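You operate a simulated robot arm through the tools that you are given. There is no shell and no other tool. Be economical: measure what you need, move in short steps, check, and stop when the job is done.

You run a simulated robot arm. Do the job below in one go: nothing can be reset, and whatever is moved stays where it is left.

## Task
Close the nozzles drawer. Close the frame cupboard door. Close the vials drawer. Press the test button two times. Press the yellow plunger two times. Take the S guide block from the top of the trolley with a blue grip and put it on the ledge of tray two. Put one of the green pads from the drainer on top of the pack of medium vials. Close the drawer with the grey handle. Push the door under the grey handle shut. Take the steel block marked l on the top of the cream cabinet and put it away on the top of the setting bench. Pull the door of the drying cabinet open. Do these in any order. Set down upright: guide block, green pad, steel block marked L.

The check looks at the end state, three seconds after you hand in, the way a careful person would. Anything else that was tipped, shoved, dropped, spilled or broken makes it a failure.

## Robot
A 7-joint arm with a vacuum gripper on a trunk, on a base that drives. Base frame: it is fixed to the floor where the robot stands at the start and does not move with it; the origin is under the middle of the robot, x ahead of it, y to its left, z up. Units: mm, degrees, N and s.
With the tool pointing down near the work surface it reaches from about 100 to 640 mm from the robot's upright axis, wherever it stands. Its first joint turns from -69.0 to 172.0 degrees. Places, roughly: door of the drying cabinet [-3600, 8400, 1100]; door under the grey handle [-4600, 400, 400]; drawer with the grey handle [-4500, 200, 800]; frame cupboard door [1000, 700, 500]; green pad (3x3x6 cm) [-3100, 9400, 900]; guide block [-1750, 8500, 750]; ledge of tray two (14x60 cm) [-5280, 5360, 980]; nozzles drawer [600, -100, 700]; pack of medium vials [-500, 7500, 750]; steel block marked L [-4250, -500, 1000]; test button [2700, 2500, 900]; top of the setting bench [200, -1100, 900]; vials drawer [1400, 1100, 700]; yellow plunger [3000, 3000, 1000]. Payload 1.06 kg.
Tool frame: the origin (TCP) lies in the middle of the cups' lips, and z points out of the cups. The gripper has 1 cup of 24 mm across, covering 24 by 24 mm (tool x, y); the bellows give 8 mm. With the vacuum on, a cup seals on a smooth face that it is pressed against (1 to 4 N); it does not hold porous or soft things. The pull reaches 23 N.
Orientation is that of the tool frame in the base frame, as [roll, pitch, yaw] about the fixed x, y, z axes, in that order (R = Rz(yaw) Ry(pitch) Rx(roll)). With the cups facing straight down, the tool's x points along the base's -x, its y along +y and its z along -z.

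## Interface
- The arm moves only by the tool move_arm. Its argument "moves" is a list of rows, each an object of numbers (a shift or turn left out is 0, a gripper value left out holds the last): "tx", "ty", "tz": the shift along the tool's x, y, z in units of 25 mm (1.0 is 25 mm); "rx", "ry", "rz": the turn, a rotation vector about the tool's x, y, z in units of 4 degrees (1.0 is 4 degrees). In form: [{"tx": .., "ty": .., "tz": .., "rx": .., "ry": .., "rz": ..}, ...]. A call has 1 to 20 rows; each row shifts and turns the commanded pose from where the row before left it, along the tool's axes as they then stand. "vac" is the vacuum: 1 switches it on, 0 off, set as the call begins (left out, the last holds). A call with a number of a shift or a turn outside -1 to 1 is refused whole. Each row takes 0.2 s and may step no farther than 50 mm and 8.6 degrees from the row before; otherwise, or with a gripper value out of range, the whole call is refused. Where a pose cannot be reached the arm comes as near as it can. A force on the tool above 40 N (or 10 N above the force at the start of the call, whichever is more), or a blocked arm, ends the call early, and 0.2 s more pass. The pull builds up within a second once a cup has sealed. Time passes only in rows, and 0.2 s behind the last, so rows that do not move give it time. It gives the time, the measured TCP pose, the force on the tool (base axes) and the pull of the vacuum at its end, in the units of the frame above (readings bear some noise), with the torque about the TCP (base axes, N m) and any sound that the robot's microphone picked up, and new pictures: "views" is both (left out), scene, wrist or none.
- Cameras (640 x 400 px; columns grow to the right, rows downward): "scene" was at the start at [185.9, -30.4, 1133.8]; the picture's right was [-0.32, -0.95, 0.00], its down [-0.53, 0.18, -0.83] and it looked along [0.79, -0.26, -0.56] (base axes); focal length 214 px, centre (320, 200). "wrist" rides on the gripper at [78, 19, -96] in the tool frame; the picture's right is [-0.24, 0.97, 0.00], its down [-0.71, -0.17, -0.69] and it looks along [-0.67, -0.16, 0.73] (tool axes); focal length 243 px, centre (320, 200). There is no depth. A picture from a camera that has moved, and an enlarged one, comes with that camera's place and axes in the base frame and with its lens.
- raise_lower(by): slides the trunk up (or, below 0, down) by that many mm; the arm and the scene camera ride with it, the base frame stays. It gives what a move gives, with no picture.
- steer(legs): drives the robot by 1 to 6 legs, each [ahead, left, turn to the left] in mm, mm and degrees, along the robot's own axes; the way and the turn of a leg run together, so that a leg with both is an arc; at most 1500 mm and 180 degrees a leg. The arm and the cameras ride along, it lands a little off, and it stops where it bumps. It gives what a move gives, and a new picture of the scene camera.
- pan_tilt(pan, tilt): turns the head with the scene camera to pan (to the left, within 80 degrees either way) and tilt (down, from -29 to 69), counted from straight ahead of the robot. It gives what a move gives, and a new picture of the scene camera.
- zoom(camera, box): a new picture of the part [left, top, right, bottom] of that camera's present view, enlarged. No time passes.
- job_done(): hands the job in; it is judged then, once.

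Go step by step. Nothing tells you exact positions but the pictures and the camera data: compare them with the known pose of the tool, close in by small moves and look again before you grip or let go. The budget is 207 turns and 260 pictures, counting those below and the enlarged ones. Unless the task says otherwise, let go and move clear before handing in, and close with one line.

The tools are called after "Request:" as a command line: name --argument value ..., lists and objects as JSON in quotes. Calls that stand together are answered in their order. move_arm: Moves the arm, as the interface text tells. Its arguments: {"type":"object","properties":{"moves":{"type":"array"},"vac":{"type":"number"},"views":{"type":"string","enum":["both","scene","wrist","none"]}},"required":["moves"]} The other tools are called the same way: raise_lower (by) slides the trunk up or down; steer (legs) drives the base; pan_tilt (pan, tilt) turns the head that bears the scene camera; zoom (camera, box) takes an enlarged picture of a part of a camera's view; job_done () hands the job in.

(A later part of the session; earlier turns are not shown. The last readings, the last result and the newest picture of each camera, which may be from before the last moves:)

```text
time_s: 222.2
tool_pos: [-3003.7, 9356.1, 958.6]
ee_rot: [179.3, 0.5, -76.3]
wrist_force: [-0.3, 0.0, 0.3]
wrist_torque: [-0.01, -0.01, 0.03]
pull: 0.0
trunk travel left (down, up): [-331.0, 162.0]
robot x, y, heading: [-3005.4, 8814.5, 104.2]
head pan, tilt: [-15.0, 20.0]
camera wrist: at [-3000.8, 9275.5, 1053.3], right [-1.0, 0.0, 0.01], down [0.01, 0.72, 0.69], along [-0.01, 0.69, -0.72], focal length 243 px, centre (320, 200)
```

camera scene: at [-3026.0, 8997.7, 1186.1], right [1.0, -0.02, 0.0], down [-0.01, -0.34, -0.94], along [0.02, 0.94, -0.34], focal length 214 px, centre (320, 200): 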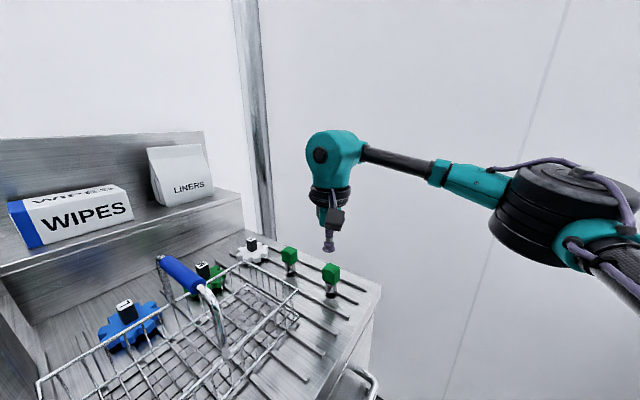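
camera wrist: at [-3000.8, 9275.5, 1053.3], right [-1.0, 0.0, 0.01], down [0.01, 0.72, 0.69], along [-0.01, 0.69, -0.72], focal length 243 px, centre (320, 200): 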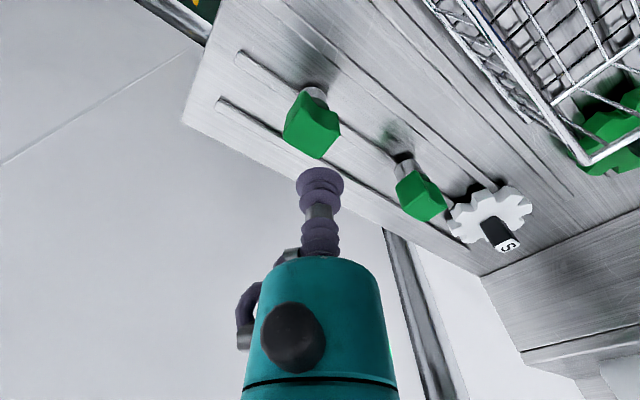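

Aligned within 5 mm. Vacuum on, and I'll descend onto the pad's top.

Request:
move_arm --moves '[{"ty": -0.2}, {"tz": 1}, {"tz": 0.6}, {"tz": 0.2}, {"tz": 0.15}, {}, {}]' --vac 1 --views "wrist"

```text
time_s: 223.8
tool_pos: [-2999.6, 9356.8, 911.7]
ee_rot: [179.3, 0.7, -76.3]
wrist_force: [0.1, 2.2, 22.0]
wrist_torque: [-0.01, -0.02, -0.04]
pull: 0.0
trunk travel left (down, up): [-331.0, 162.0]
robot x, y, heading: [-3004.3, 8814.8, 103.8]
head pan, tilt: [-15.0, 20.0]
camera wrist: at [-2996.7, 9275.9, 1005.5], right [-1.0, 0.0, 0.02], down [0.01, 0.72, 0.69], along [-0.01, 0.69, -0.72], focal length 243 px, centre (320, 200)
```

wrist: 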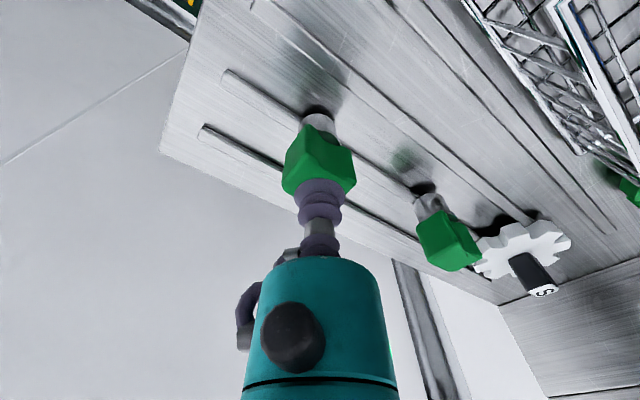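

Contact at 22 N but no seal. The face is only 3 mm larger than the cup on each side, so I'll look closely at the alignment.

Request:
move_arm --moves '[{"tz": -0.5}, {"tz": -0.3}]' --views "none"

Request:
zoom --camera "wrist" --box '[260, 90, 380, 215]'

Request:
zoom --camera "scene" --box '[270, 210, 390, 310]'

```text
time_s: 224.3
tool_pos: [-2998.7, 9359.1, 927.4]
ee_rot: [179.4, 0.3, -76.3]
wrist_force: [-0.1, 0.5, -0.4]
wrist_torque: [0.03, 0.03, 0.03]
pull: 0.0
trunk travel left (down, up): [-331.0, 162.0]
robot x, y, heading: [-3003.5, 8813.5, 104.0]
head pan, tilt: [-15.0, 20.0]
```

```text
3.20 times, centred on (320, 152) of wrist
camera zoom: at [-2996.3, 9277.2, 1023.3], right [-1.0, 0.0, 0.01], down [0.01, 0.73, 0.69], along [-0.01, 0.69, -0.73], focal length 776 px, centre (320, 352)
```

zoom: 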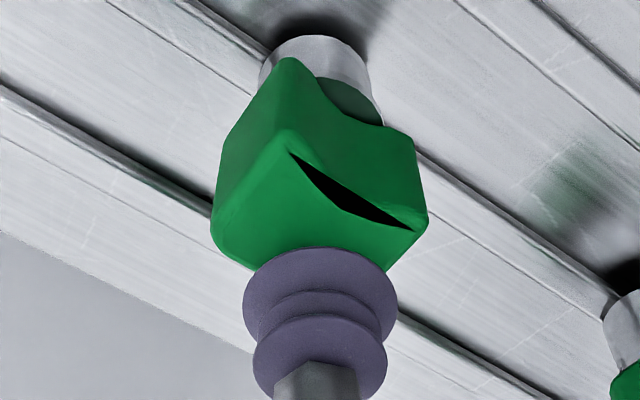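

```text
4.00 times, centred on (330, 260) of scene
camera zoom: at [-3025.7, 8997.2, 1186.1], right [1.0, -0.02, 0.0], down [-0.01, -0.34, -0.94], along [0.02, 0.94, -0.34], focal length 858 px, centre (280, -40)
```

zoom: 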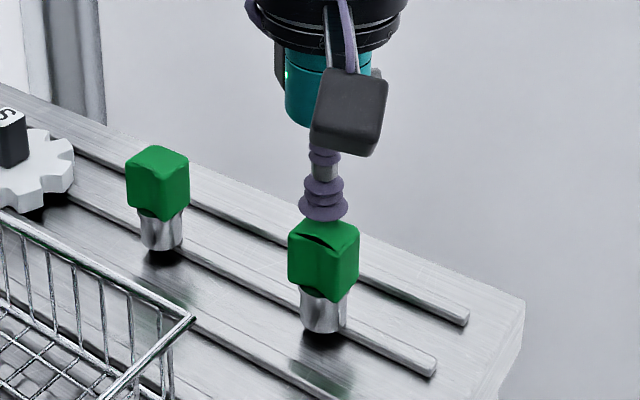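

The top shows a dent after pressing, so it looks soft. I'll back up and look again at whether it recovers.

Request:
move_arm --moves '[{"tz": -1}, {"tz": -1}, {}, {}]' --vac 0 --views "none"

Request:
zoom --camera "wrist" --box '[260, 60, 500, 260]'

Request:
zoom --camera "scene" --box '[270, 230, 370, 310]'

```text
time_s: 225.3
tool_pos: [-2997.6, 9358.0, 979.5]
ee_rot: [179.3, 0.6, -76.3]
wrist_force: [0.3, 0.3, -0.6]
wrist_torque: [0.04, 0.01, -0.01]
pull: 0.1
trunk travel left (down, up): [-331.0, 162.0]
robot x, y, heading: [-3007.8, 8817.5, 103.9]
head pan, tilt: [-15.0, 20.0]
```

```text
2.00 times, centred on (380, 160) of wrist
camera zoom: at [-2995.4, 9276.8, 1073.7], right [-1.0, 0.0, 0.01], down [0.01, 0.72, 0.69], along [-0.01, 0.69, -0.72], focal length 485 px, centre (200, 280)
```

zoom: 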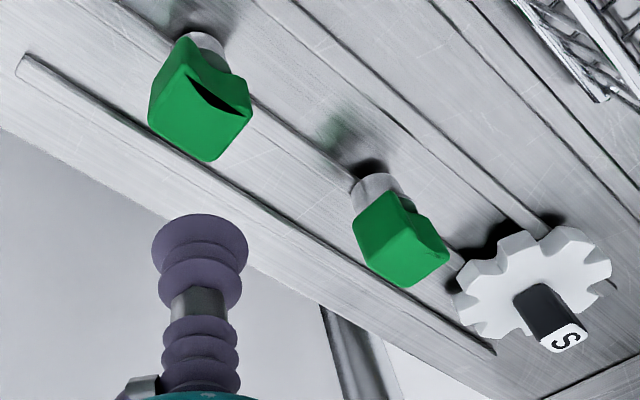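

```text
5.00 times, centred on (320, 270) of scene
camera zoom: at [-3025.7, 8997.2, 1186.2], right [1.0, -0.02, 0.0], down [-0.01, -0.34, -0.94], along [0.02, 0.94, -0.34], focal length 1072 px, centre (320, -150)
```

zoom: 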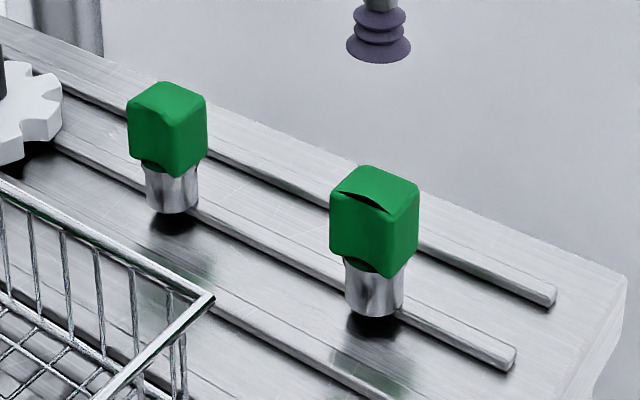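

The front pad's top has a slit and leaks, while the back pad's top looks whole. It is about at (−3086, 9413), so I'll turn the base a little to bring it within reach.

Request:
steer --legs '[[0, 0, 16], [20, 0, 0]]'

Request:
move_arm --moves '[{}]' --views "wrist"

```text
time_s: 227.1
tool_pos: [-3153.2, 9357.0, 978.1]
ee_rot: [179.3, 0.4, -60.7]
wrist_force: [0.4, -0.4, -0.4]
wrist_torque: [-0.02, -0.01, -0.03]
pull: 0.0
trunk travel left (down, up): [-331.0, 162.0]
robot x, y, heading: [-3015.0, 8830.7, 119.5]
head pan, tilt: [-15.0, 20.0]
camera scene: at [-3084.8, 9002.3, 1186.1], right [0.97, 0.25, 0.0], down [0.09, -0.33, -0.94], along [-0.24, 0.91, -0.34], focal length 214 px, centre (320, 200)
```

scene: 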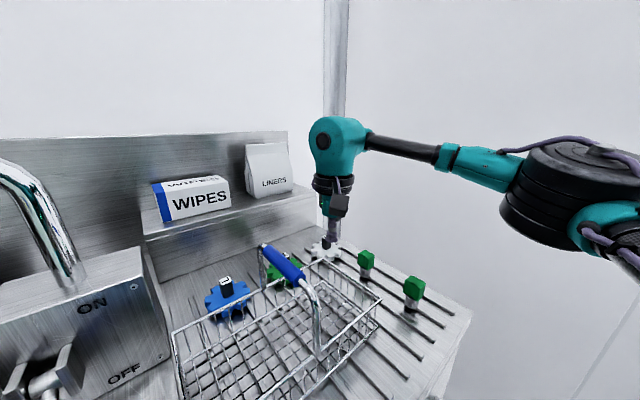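

```text
time_s: 227.4
tool_pos: [-3153.1, 9355.4, 978.2]
ee_rot: [179.3, 0.4, -60.6]
wrist_force: [-0.2, 0.3, 0.6]
wrist_torque: [0.0, -0.04, 0.0]
pull: 0.0
trunk travel left (down, up): [-331.0, 162.0]
robot x, y, heading: [-3017.5, 8833.0, 119.7]
head pan, tilt: [-15.0, 20.0]
camera wrist: at [-3129.9, 9279.3, 1073.7], right [-0.96, -0.27, 0.01], down [-0.19, 0.7, 0.69], along [-0.2, 0.66, -0.72], focal length 243 px, centre (320, 200)
```

wrist: 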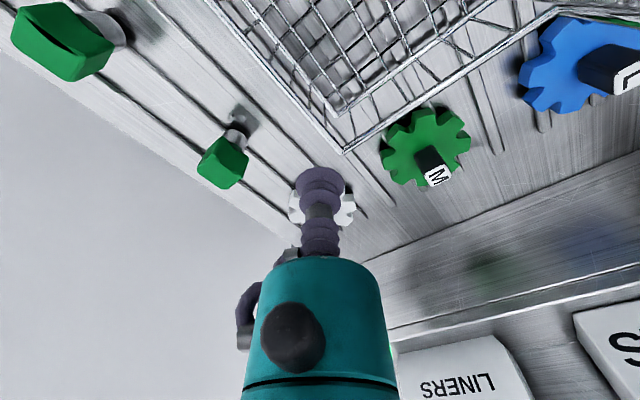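

I'll move right over the whole pad.

Request:
move_arm --moves '[{"ty": -1}, {"ty": -1}, {"ty": -0.7}, {"ty": -0.67}, {"tx": -0.66}, {}]' --views "wrist"

Request:
zoom --camera "scene" --box '[320, 220, 420, 300]'

Request:
zoom --camera "wrist" --box '[250, 90, 400, 210]'

```text
time_s: 228.8
tool_pos: [-3087.9, 9414.2, 978.4]
ee_rot: [179.3, 0.5, -60.7]
wrist_force: [-0.8, -0.6, -0.1]
wrist_torque: [-0.04, 0.01, -0.01]
pull: 0.0
trunk travel left (down, up): [-331.0, 162.0]
robot x, y, heading: [-3017.6, 8834.4, 119.6]
head pan, tilt: [-15.0, 20.0]
camera wrist: at [-3064.3, 9336.4, 1073.1], right [-0.96, -0.27, 0.01], down [-0.19, 0.7, 0.69], along [-0.2, 0.66, -0.72], focal length 243 px, centre (320, 200)
```

wrist: 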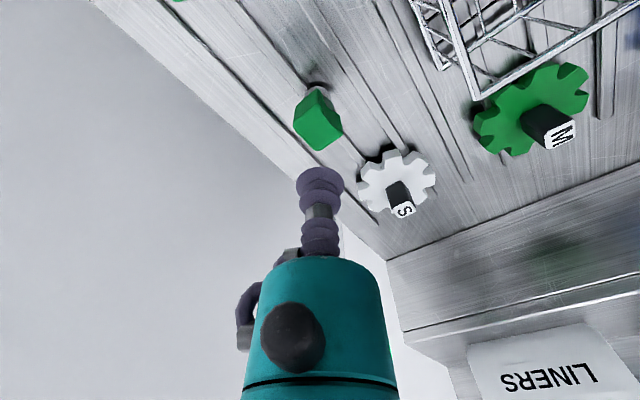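

```text
5.00 times, centred on (370, 260) of scene
camera zoom: at [-3084.4, 9001.8, 1186.2], right [0.97, 0.25, 0.0], down [0.09, -0.33, -0.94], along [-0.24, 0.91, -0.34], focal length 1072 px, centre (70, -100)
```

zoom: 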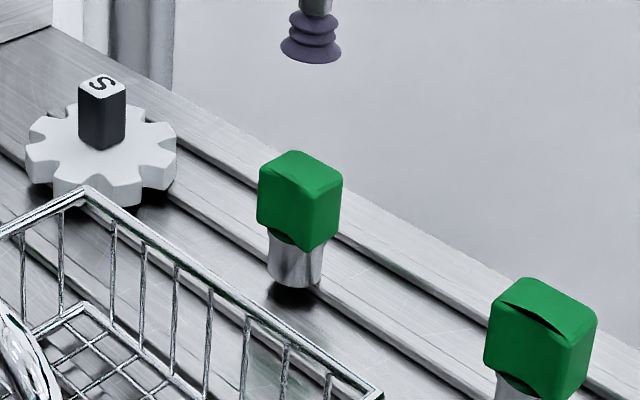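

```text
3.33 times, centred on (325, 150) of wrist
camera zoom: at [-3064.3, 9336.4, 1073.1], right [-0.96, -0.27, 0.01], down [-0.19, 0.7, 0.69], along [-0.2, 0.66, -0.72], focal length 809 px, centre (303, 367)
```

zoom: 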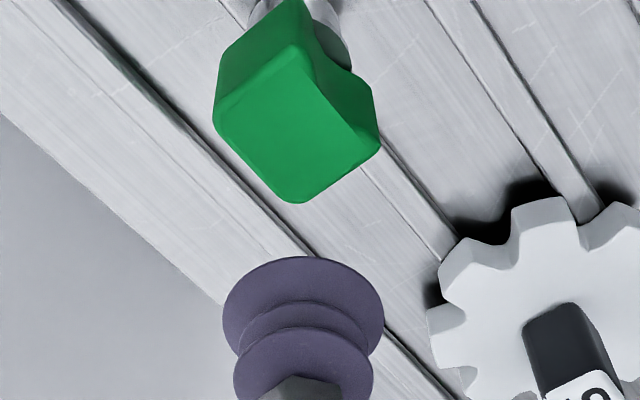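

Well centred. I'll descend gently with vacuum on and stop at light contact.

Request:
move_arm --moves '[{"tz": 1}, {"tz": 1}, {"tz": 0.3}, {"tz": 0.15}, {}, {}]' --vac 1 --views "none"

```text
time_s: 230.2
tool_pos: [-3090.7, 9412.9, 917.8]
ee_rot: [179.3, 0.5, -60.7]
wrist_force: [-0.7, 3.5, 16.1]
wrist_torque: [0.06, -0.1, 0.04]
pull: 23.0
trunk travel left (down, up): [-331.0, 162.0]
robot x, y, heading: [-3013.2, 8833.2, 119.7]
head pan, tilt: [-15.0, 20.0]
```

Sealed at 23 N. Lifting straight up.

Request:
move_arm --moves '[{"tz": -0.5}, {"tz": -0.6}, {"tz": -1}, {"tz": -1}, {"tz": -1}, {"tz": -1}, {}]' --views "both"

```text
time_s: 231.8
tool_pos: [-3087.0, 9411.9, 1044.8]
ee_rot: [179.4, 0.4, -60.7]
wrist_force: [0.6, -0.3, -0.3]
wrist_torque: [-0.01, 0.01, -0.03]
pull: 22.5
trunk travel left (down, up): [-331.0, 162.0]
robot x, y, heading: [-3009.0, 8832.5, 119.6]
head pan, tilt: [-15.0, 20.0]
camera scene: at [-3084.5, 9001.8, 1186.2], right [0.97, 0.25, 0.0], down [0.09, -0.33, -0.94], along [-0.24, 0.91, -0.34], focal length 214 px, centre (320, 200)
camera wrist: at [-3063.8, 9333.6, 1140.2], right [-0.96, -0.27, 0.01], down [-0.19, 0.7, 0.69], along [-0.2, 0.66, -0.72], focal length 243 px, centre (320, 200)
```

scene: 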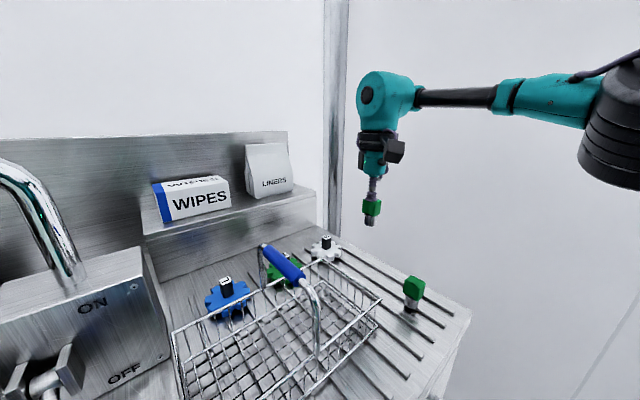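
wrist: 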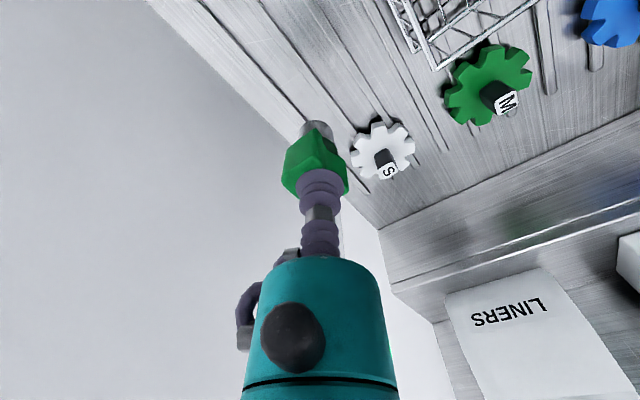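

Pad held. I'll raise the trunk, back out clear of the trolley, and travel to the green-grip trolley.

Request:
raise_lower --by 80

Request:
steer --legs '[[-218, 229, 0], [-688, 52, 0], [-995, -469, 0], [-900, -424, 0], [0, 0, -64.6]]'

Request:
pan_tilt --pan 0 --tilt 20

```text
time_s: 233.0
tool_pos: [-3087.9, 9413.4, 1123.3]
ee_rot: [179.4, 0.4, -60.8]
wrist_force: [-0.4, -0.4, -0.6]
wrist_torque: [0.0, 0.0, -0.02]
pull: 22.6
trunk travel left (down, up): [-411.0, 82.0]
robot x, y, heading: [-3018.1, 8831.2, 119.2]
head pan, tilt: [-15.0, 20.0]
```

```text
time_s: 251.8
tool_pos: [-584.9, 7079.7, 1124.1]
ee_rot: [179.3, 0.4, -123.8]
wrist_force: [0.2, 1.6, -0.1]
wrist_torque: [-0.01, -0.01, 0.0]
pull: 22.8
trunk travel left (down, up): [-411.0, 82.0]
robot x, y, heading: [-1067.8, 6750.7, 56.6]
head pan, tilt: [-15.0, 20.0]
camera scene: at [-960.9, 6869.6, 1272.1], right [0.66, -0.75, 0.0], down [-0.26, -0.23, -0.94], along [0.7, 0.62, -0.34], focal length 214 px, centre (320, 200)
```

scene: 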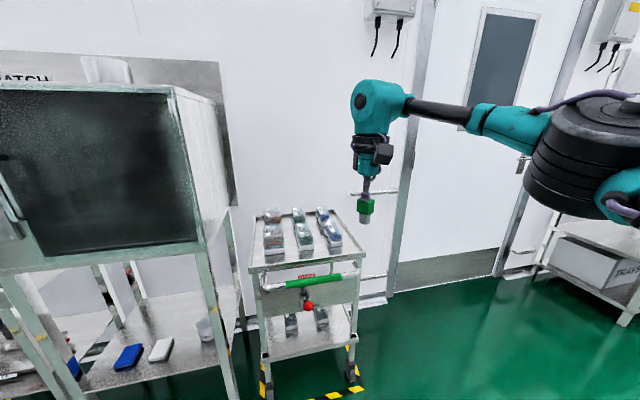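

```text
time_s: 252.5
tool_pos: [-584.0, 7080.5, 1124.1]
ee_rot: [179.3, 0.5, -123.8]
wrist_force: [-0.2, 0.4, -0.4]
wrist_torque: [-0.03, -0.04, -0.01]
pull: 23.2
trunk travel left (down, up): [-411.0, 82.0]
robot x, y, heading: [-1066.9, 6756.2, 56.4]
head pan, tilt: [0.0, 20.0]
camera scene: at [-979.2, 6885.5, 1272.0], right [0.83, -0.55, 0.0], down [-0.19, -0.29, -0.94], along [0.52, 0.78, -0.34], focal length 214 px, centre (320, 200)
```

scene: 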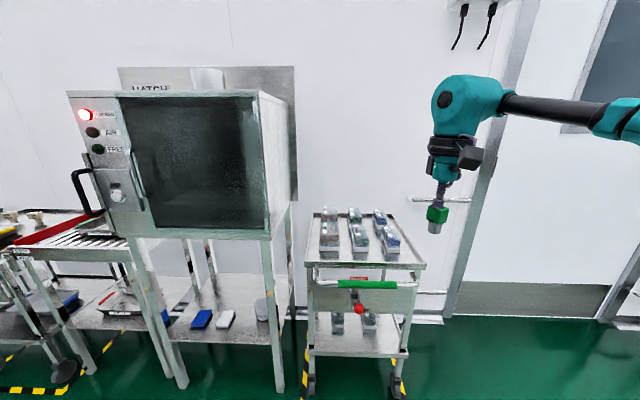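

The green-grip trolley holds several vial packs. I'll zoom in for their labels.

Request:
zoom --camera "scene" --box '[300, 195, 440, 285]'

Request:
zoom --camera "scene" --box '[300, 280, 440, 380]'

```text
4.44 times, centred on (370, 240) of scene
camera zoom: at [-979.2, 6885.5, 1272.0], right [0.83, -0.55, 0.0], down [-0.19, -0.29, -0.94], along [0.52, 0.78, -0.34], focal length 953 px, centre (98, 22)
```

zoom: 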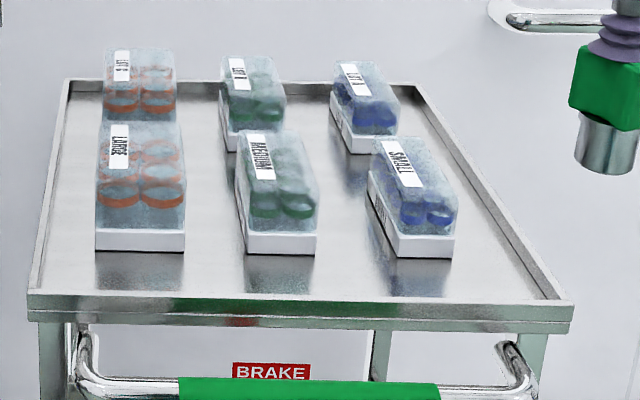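

```text
4.00 times, centred on (370, 330) of scene
camera zoom: at [-979.2, 6885.5, 1272.0], right [0.83, -0.55, 0.0], down [-0.19, -0.29, -0.94], along [0.52, 0.78, -0.34], focal length 858 px, centre (120, -320)
```

zoom: 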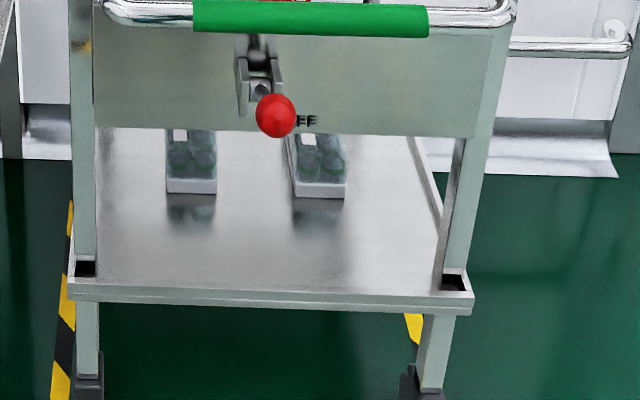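

The front middle pack is MEDIUM. I'll approach with the tool above it and look with the wrist camera.

Request:
steer --legs '[[0, 60, -1.5], [360, 0, 0]]'

Request:
move_arm --moves '[{}]' --views "wrist"

Request:
pan_tilt --pan -10 --tilt 35

```text
time_s: 255.7
tool_pos: [-414.0, 7407.2, 1124.6]
ee_rot: [179.4, 0.5, -125.2]
wrist_force: [0.6, 0.3, 0.3]
wrist_torque: [-0.01, 0.01, 0.01]
pull: 23.4
trunk travel left (down, up): [-411.0, 82.0]
robot x, y, heading: [-906.7, 7094.7, 55.1]
head pan, tilt: [0.0, 20.0]
camera scene: at [-811.8, 7222.1, 1272.0], right [0.82, -0.57, 0.0], down [-0.2, -0.28, -0.94], along [0.54, 0.77, -0.34], focal length 214 px, centre (320, 200)
```

scene: 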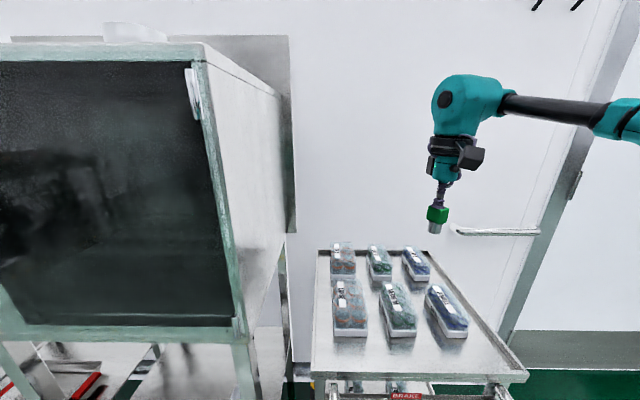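

```text
time_s: 256.1
tool_pos: [-412.3, 7406.1, 1124.0]
ee_rot: [179.4, 0.5, -125.2]
wrist_force: [0.0, 0.7, 0.0]
wrist_torque: [0.02, -0.01, 0.01]
pull: 23.2
trunk travel left (down, up): [-411.0, 82.0]
robot x, y, heading: [-905.5, 7088.4, 55.1]
head pan, tilt: [0.0, 20.0]
camera wrist: at [-472.0, 7352.8, 1218.9], right [-0.66, 0.75, 0.01], down [0.55, 0.47, 0.69], along [0.51, 0.46, -0.72], focal length 243 px, centre (320, 200)
```

wrist: 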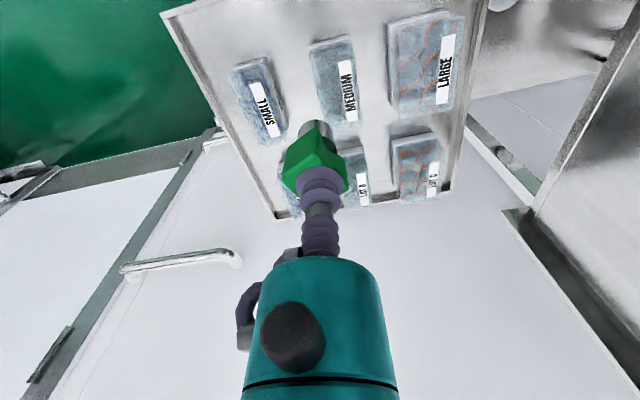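

```text
time_s: 256.9
tool_pos: [-414.2, 7407.4, 1123.2]
ee_rot: [179.4, 0.5, -125.2]
wrist_force: [-0.1, 0.7, -0.3]
wrist_torque: [0.0, 0.02, 0.01]
pull: 23.2
trunk travel left (down, up): [-411.0, 82.0]
robot x, y, heading: [-905.2, 7091.9, 55.2]
head pan, tilt: [-10.0, 35.0]
camera scene: at [-803.2, 7207.8, 1248.3], right [0.71, -0.71, 0.0], down [-0.4, -0.41, -0.82], along [0.58, 0.58, -0.57], focal length 214 px, centre (320, 200)
```

scene: 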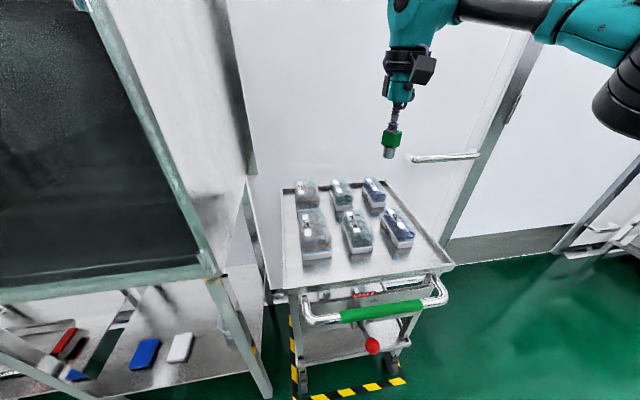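

Triangulated pack top at about (−405, 7452, 850). I'll drive the last bit, then lower partway and check.

Request:
steer --legs '[[42, 19, 0]]'

Request:
move_arm --moves '[{"tz": 1}, {"tz": 1}, {"tz": 1}, {"tz": 1}, {"tz": 1}, {}]' --views "both"

Request:
zoom --camera "scene" --box '[300, 130, 460, 270]'

```text
time_s: 257.8
tool_pos: [-405.5, 7452.7, 1124.4]
ee_rot: [179.4, 0.4, -125.2]
wrist_force: [0.6, 0.5, -0.1]
wrist_torque: [0.01, 0.0, 0.01]
pull: 23.1
trunk travel left (down, up): [-411.0, 82.0]
robot x, y, heading: [-896.8, 7133.5, 55.2]
head pan, tilt: [-10.0, 35.0]
camera scene: at [-795.4, 7253.4, 1248.1], right [0.71, -0.71, 0.0], down [-0.4, -0.41, -0.82], along [0.58, 0.58, -0.57], focal length 214 px, centre (320, 200)
```

scene: 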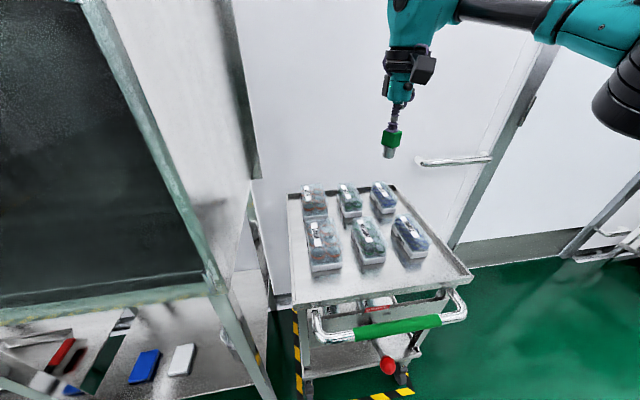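

```text
time_s: 259.2
tool_pos: [-406.5, 7451.7, 998.3]
ee_rot: [179.4, 0.5, -125.2]
wrist_force: [-0.5, -0.1, -0.9]
wrist_torque: [-0.05, 0.01, -0.01]
pull: 23.2
trunk travel left (down, up): [-411.0, 82.0]
robot x, y, heading: [-896.8, 7139.2, 55.1]
head pan, tilt: [-10.0, 35.0]
camera scene: at [-795.7, 7252.4, 1248.2], right [0.71, -0.71, 0.0], down [-0.4, -0.41, -0.82], along [0.58, 0.58, -0.57], focal length 214 px, centre (320, 200)
camera wrist: at [-464.9, 7397.6, 1094.1], right [-0.66, 0.75, 0.01], down [0.55, 0.47, 0.69], along [0.51, 0.46, -0.72], focal length 243 px, centre (320, 200)
```

scene: 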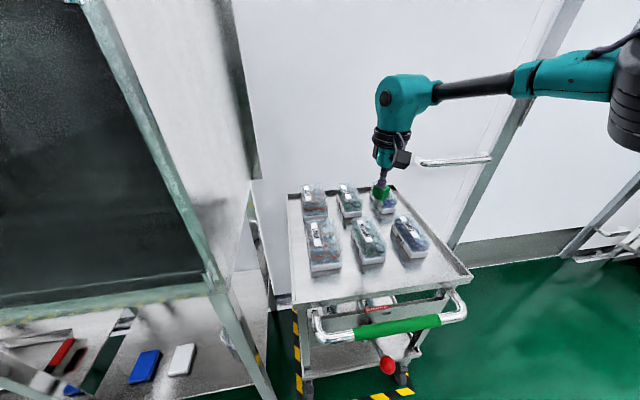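
wrist: 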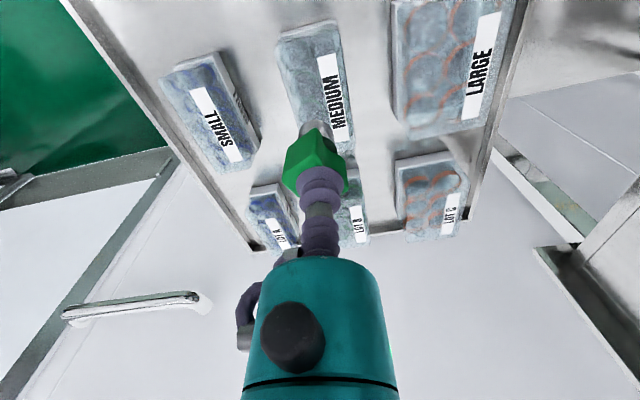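

```text
2.86 times, centred on (380, 200) of scene
camera zoom: at [-795.7, 7252.4, 1248.2], right [0.71, -0.71, 0.0], down [-0.4, -0.41, -0.82], along [0.58, 0.58, -0.57], focal length 613 px, centre (149, 200)
```

zoom: 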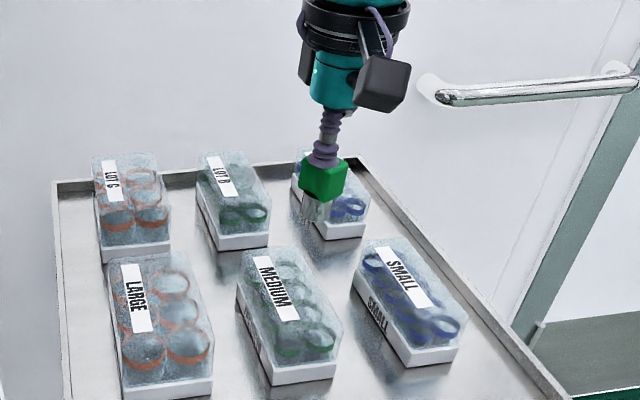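

The pad hangs over the MEDIUM pack's centre. I'll lower gently until it touches.

Request:
move_arm --moves '[{"tz": 1}, {"tz": 1}, {"tz": 0.9}, {"tz": 0.2}, {"tz": 0.15}, {}]' --views "both"

Request:
zoom --camera "scene" --box '[300, 160, 460, 280]'

```text
time_s: 260.6
tool_pos: [-406.5, 7454.3, 918.4]
ee_rot: [179.5, 0.5, -125.2]
wrist_force: [0.5, 0.5, -0.6]
wrist_torque: [-0.01, 0.01, 0.0]
pull: 23.7
trunk travel left (down, up): [-411.0, 82.0]
robot x, y, heading: [-896.4, 7130.5, 54.9]
head pan, tilt: [-10.0, 35.0]
camera scene: at [-795.6, 7252.5, 1248.2], right [0.71, -0.71, 0.0], down [-0.4, -0.41, -0.82], along [0.58, 0.58, -0.57], focal length 214 px, centre (320, 200)
camera wrist: at [-465.1, 7399.8, 1012.8], right [-0.66, 0.75, 0.01], down [0.55, 0.47, 0.69], along [0.51, 0.46, -0.72], focal length 243 px, centre (320, 200)
```

scene: 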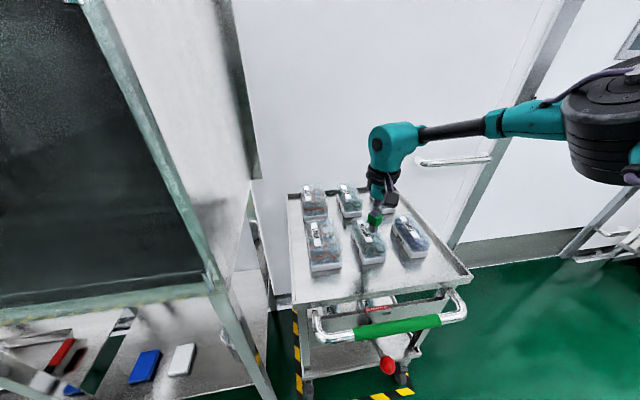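
wrist: 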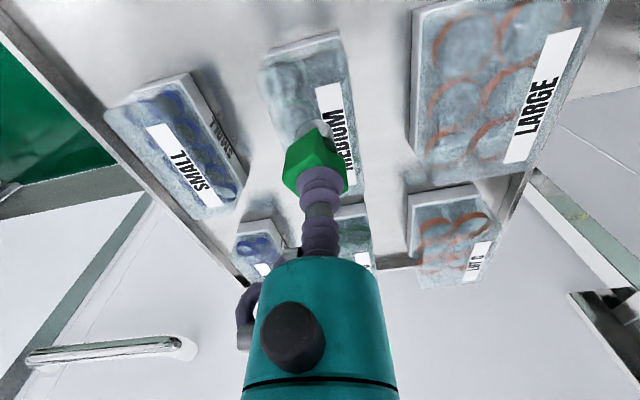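

```text
3.33 times, centred on (380, 220) of scene
camera zoom: at [-795.6, 7252.5, 1248.2], right [0.71, -0.71, 0.0], down [-0.4, -0.41, -0.82], along [0.58, 0.58, -0.57], focal length 715 px, centre (120, 133)
```

zoom: 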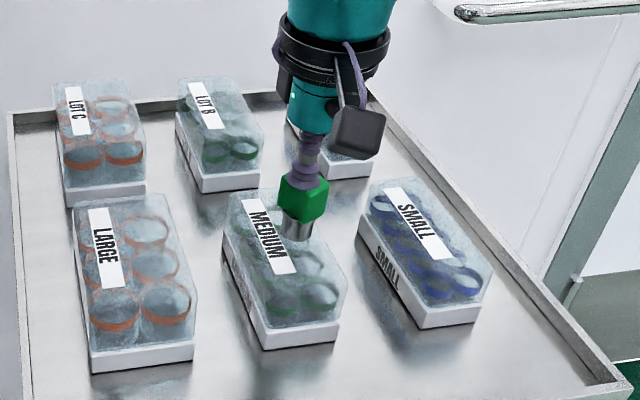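

Request:
move_arm --moves '[{"tz": 0.2}, {"tz": 0.2}, {"tz": 0.2}, {}]' --views "none"

Request:
zoom --camera "scene" --box '[330, 190, 410, 270]'

```text
time_s: 261.6
tool_pos: [-406.0, 7455.2, 902.8]
ee_rot: [179.4, 0.5, -125.2]
wrist_force: [0.4, 0.0, -1.3]
wrist_torque: [-0.03, -0.01, 0.0]
pull: 23.2
trunk travel left (down, up): [-411.0, 82.0]
robot x, y, heading: [-895.2, 7134.9, 55.1]
head pan, tilt: [-10.0, 35.0]
```

```text
5.00 times, centred on (370, 230) of scene
camera zoom: at [-795.6, 7252.5, 1248.2], right [0.71, -0.71, 0.0], down [-0.4, -0.41, -0.82], along [0.58, 0.58, -0.57], focal length 1072 px, centre (70, 50)
```

zoom: 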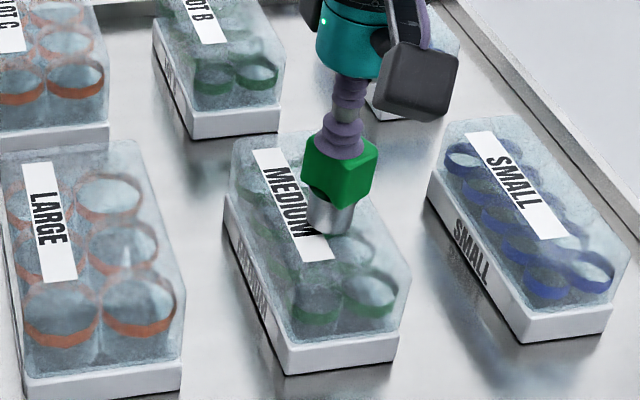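

Not touching yet. I'll continue down a few millimetres at a time.

Request:
move_arm --moves '[{"tz": 0.2}, {"tz": 0.2}, {"tz": 0.2}, {"tz": 0.2}, {}]' --views "wrist"

Request:
zoom --camera "scene" --box '[330, 190, 410, 270]'

```text
time_s: 262.8
tool_pos: [-407.4, 7455.5, 887.4]
ee_rot: [179.2, 1.0, -125.1]
wrist_force: [2.5, 2.2, 40.4]
wrist_torque: [-0.19, -0.02, 0.0]
pull: 23.1
trunk travel left (down, up): [-411.0, 82.0]
robot x, y, heading: [-900.6, 7139.1, 55.2]
head pan, tilt: [-10.0, 35.0]
camera wrist: at [-466.5, 7400.3, 981.5], right [-0.66, 0.75, 0.02], down [0.55, 0.46, 0.69], along [0.52, 0.47, -0.72], focal length 243 px, centre (320, 200)
```

wrist: 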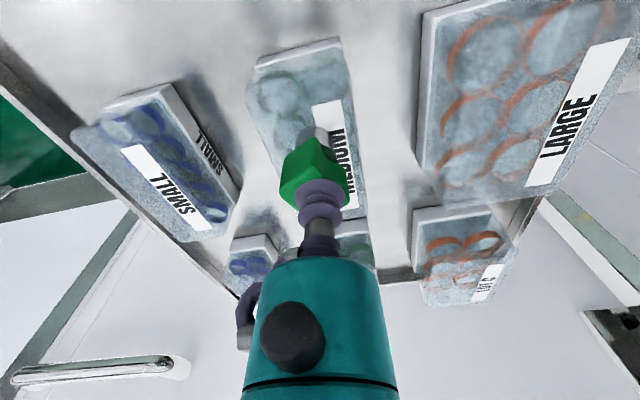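

```text
5.00 times, centred on (370, 230) of scene
camera zoom: at [-798.2, 7250.8, 1249.0], right [0.71, -0.71, 0.0], down [-0.4, -0.41, -0.82], along [0.58, 0.58, -0.57], focal length 1072 px, centre (70, 50)
```

zoom: 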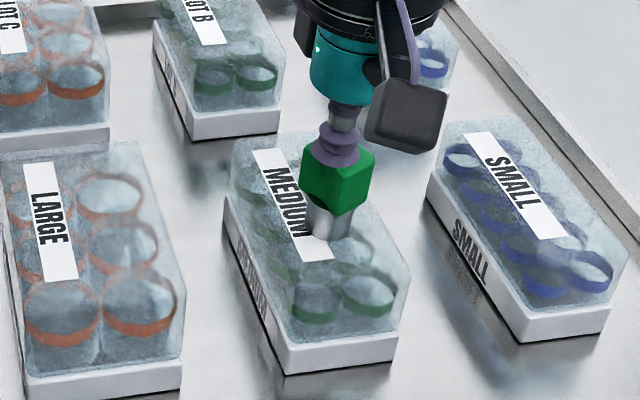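

Firm contact near the pack's centre. I'll ease the pressure, release and lift slowly.

Request:
move_arm --moves '[{"tz": -0.15}, {}]' --views "none"

Request:
move_arm --moves '[{}, {}, {}, {"tz": -0.1}, {"tz": -0.2}, {"tz": -0.4}, {"tz": -1}, {"tz": -1}, {"tz": -1}]' --vac 0 --views "scene"

Request:
zoom --camera "scene" --box '[320, 150, 420, 270]'

```text
time_s: 263.4
tool_pos: [-406.8, 7456.0, 888.0]
ee_rot: [179.4, 0.6, -125.0]
wrist_force: [1.6, 3.4, 27.6]
wrist_torque: [-0.01, -0.05, 0.03]
pull: 22.8
trunk travel left (down, up): [-411.0, 82.0]
robot x, y, heading: [-898.9, 7133.6, 55.4]
head pan, tilt: [-10.0, 35.0]
```

```text
time_s: 265.4
tool_pos: [-405.9, 7455.2, 978.5]
ee_rot: [179.5, 0.4, -125.2]
wrist_force: [0.2, 0.1, -0.7]
wrist_torque: [0.0, -0.04, 0.03]
pull: 0.1
trunk travel left (down, up): [-411.0, 82.0]
robot x, y, heading: [-897.5, 7138.9, 55.2]
head pan, tilt: [-10.0, 35.0]
camera scene: at [-795.8, 7252.4, 1248.2], right [0.71, -0.71, 0.0], down [-0.4, -0.41, -0.82], along [0.58, 0.58, -0.57], focal length 214 px, centre (320, 200)
```

scene: 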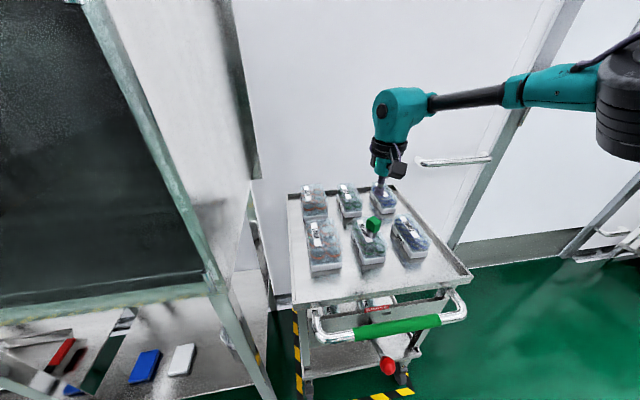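

```text
3.33 times, centred on (370, 210) of scene
camera zoom: at [-795.8, 7252.4, 1248.2], right [0.71, -0.71, 0.0], down [-0.4, -0.41, -0.82], along [0.58, 0.58, -0.57], focal length 715 px, centre (153, 167)
```

zoom: 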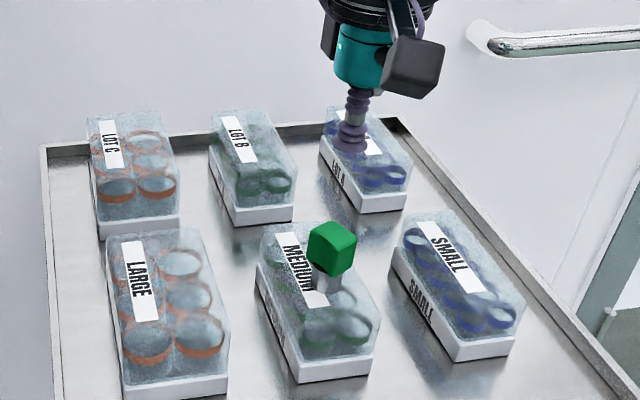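

The pad is on the pack. I'll check its uprightness in close-up after a moment.

Request:
move_arm --moves '[{"tz": -1}, {"tz": -1}, {}, {}]' --views "none"

Request:
zoom --camera "scene" --box '[345, 200, 405, 260]'

Request:
zoom --camera "wrist" --box '[220, 20, 420, 200]'

```text
time_s: 266.4
tool_pos: [-404.4, 7454.4, 1029.4]
ee_rot: [179.3, 0.6, -125.2]
wrist_force: [0.0, 0.7, -0.2]
wrist_torque: [0.03, -0.02, 0.0]
pull: 0.0
trunk travel left (down, up): [-411.0, 82.0]
robot x, y, heading: [-901.9, 7135.6, 55.2]
head pan, tilt: [-10.0, 35.0]
```

```text
6.67 times, centred on (375, 230) of scene
camera zoom: at [-795.7, 7252.5, 1248.2], right [0.71, -0.71, 0.0], down [-0.4, -0.41, -0.82], along [0.58, 0.58, -0.57], focal length 1430 px, centre (-47, 0)
```

zoom: 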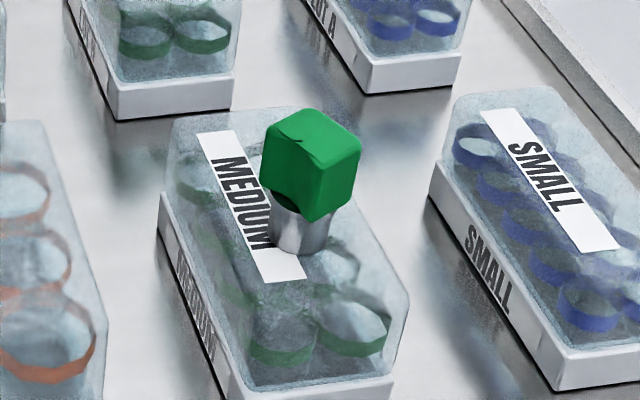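

```text
2.22 times, centred on (320, 110) of wrist
camera zoom: at [-463.7, 7400.0, 1124.2], right [-0.66, 0.75, 0.01], down [0.55, 0.47, 0.69], along [0.51, 0.46, -0.72], focal length 539 px, centre (320, 400)
```

zoom: 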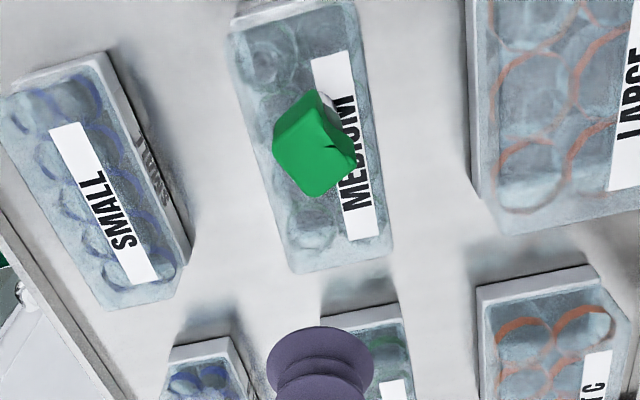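

The pad stands upright on the MEDIUM pack. Next is the S guide block on the blue-grip trolley, so I'll back off and drive left.

Request:
steer --legs '[[-420, 0, 0], [0, 1450, 0]]'

Request:
pan_tilt --pan -5 --tilt 25

```text
time_s: 281.5
tool_pos: [-1838.8, 7949.0, 1028.4]
ee_rot: [179.4, 0.5, -125.1]
wrist_force: [-0.7, 0.0, -0.2]
wrist_torque: [0.02, 0.04, 0.01]
pull: 0.2
trunk travel left (down, up): [-411.0, 82.0]
robot x, y, heading: [-2330.0, 7629.3, 55.4]
head pan, tilt: [-10.0, 35.0]
camera scene: at [-2230.8, 7746.8, 1248.2], right [0.71, -0.7, 0.0], down [-0.4, -0.41, -0.82], along [0.58, 0.58, -0.57], focal length 214 px, centre (320, 200)
```

scene: 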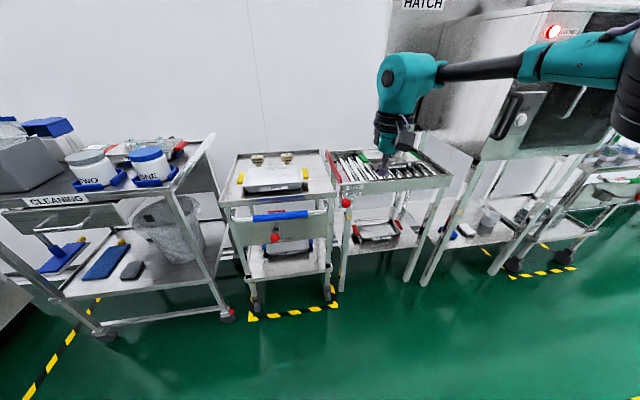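

```text
time_s: 282.2
tool_pos: [-1840.3, 7948.5, 1029.5]
ee_rot: [179.5, 0.4, -125.0]
wrist_force: [0.4, 0.7, 0.5]
wrist_torque: [-0.01, 0.0, 0.05]
pull: 0.0
trunk travel left (down, up): [-411.0, 82.0]
robot x, y, heading: [-2334.2, 7629.0, 55.3]
head pan, tilt: [-5.0, 25.0]
camera scene: at [-2233.8, 7755.1, 1263.9], right [0.77, -0.64, 0.0], down [-0.27, -0.33, -0.91], along [0.58, 0.7, -0.42], focal length 214 px, centre (320, 200)
```

scene: 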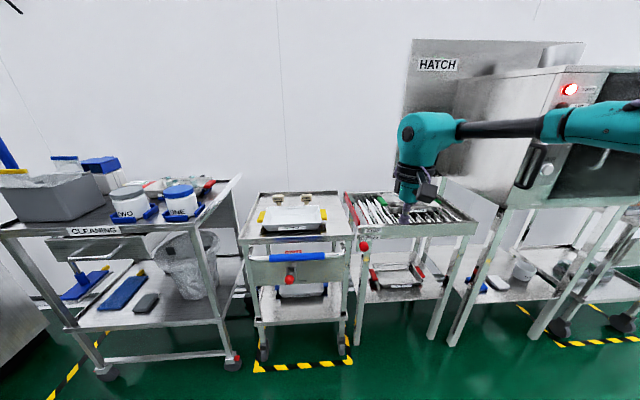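

Request:
zoom --camera "scene" --box '[230, 175, 360, 265]'

```text
4.44 times, centred on (295, 220) of scene
camera zoom: at [-2233.8, 7755.1, 1263.9], right [0.77, -0.64, 0.0], down [-0.27, -0.33, -0.91], along [0.58, 0.7, -0.42], focal length 953 px, centre (431, 111)
```

zoom: 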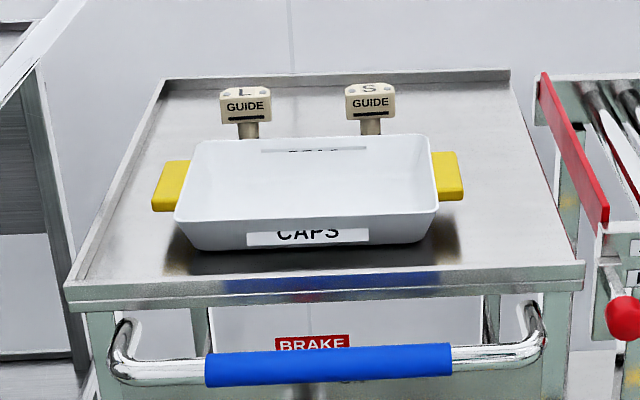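

The S guide block stands at the back right behind the CAPS tray, at about (−1702, 8496). I'll approach above it.

Request:
steer --legs '[[0, 205, 0], [460, 0, 0]]'

Request:
move_arm --moves '[{}]' --views "wrist"

```text
time_s: 287.0
tool_pos: [-1751.7, 8443.0, 1028.7]
ee_rot: [179.3, 0.5, -124.9]
wrist_force: [0.0, 0.0, -0.1]
wrist_torque: [-0.01, 0.01, -0.02]
pull: 0.1
trunk travel left (down, up): [-411.0, 82.0]
robot x, y, heading: [-2242.9, 8122.0, 55.6]
head pan, tilt: [-5.0, 25.0]
camera scene: at [-2145.6, 8248.0, 1263.9], right [0.77, -0.64, 0.0], down [-0.27, -0.33, -0.91], along [0.58, 0.7, -0.42], focal length 214 px, centre (320, 200)
```

scene: 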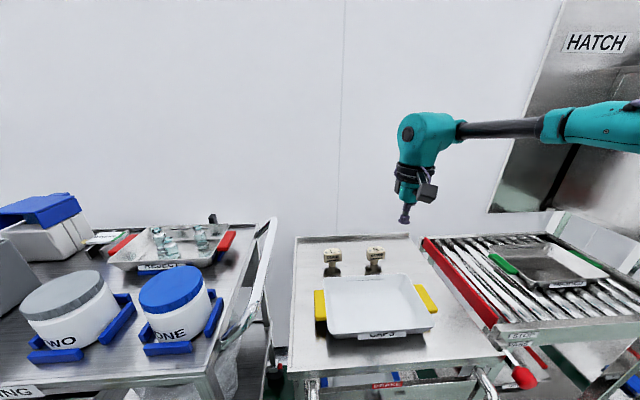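

```text
time_s: 287.4
tool_pos: [-1751.7, 8441.8, 1029.5]
ee_rot: [179.4, 0.5, -125.0]
wrist_force: [-0.4, 0.4, 0.1]
wrist_torque: [-0.02, -0.02, -0.02]
pull: 0.1
trunk travel left (down, up): [-411.0, 82.0]
robot x, y, heading: [-2246.8, 8123.7, 55.4]
head pan, tilt: [-5.0, 25.0]
camera wrist: at [-1811.2, 8388.4, 1123.9], right [-0.66, 0.75, 0.01], down [0.55, 0.47, 0.69], along [0.51, 0.46, -0.72], focal length 243 px, centre (320, 200)
```

wrist: 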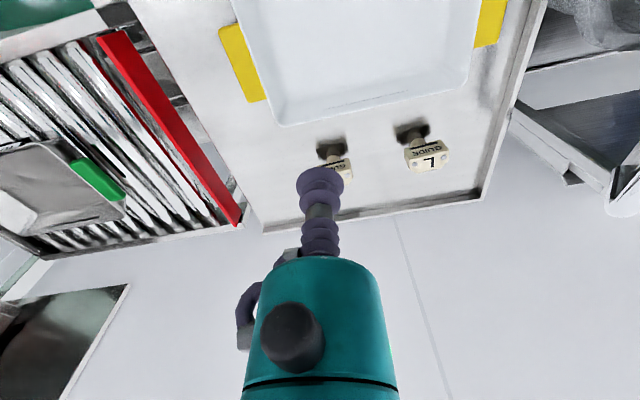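

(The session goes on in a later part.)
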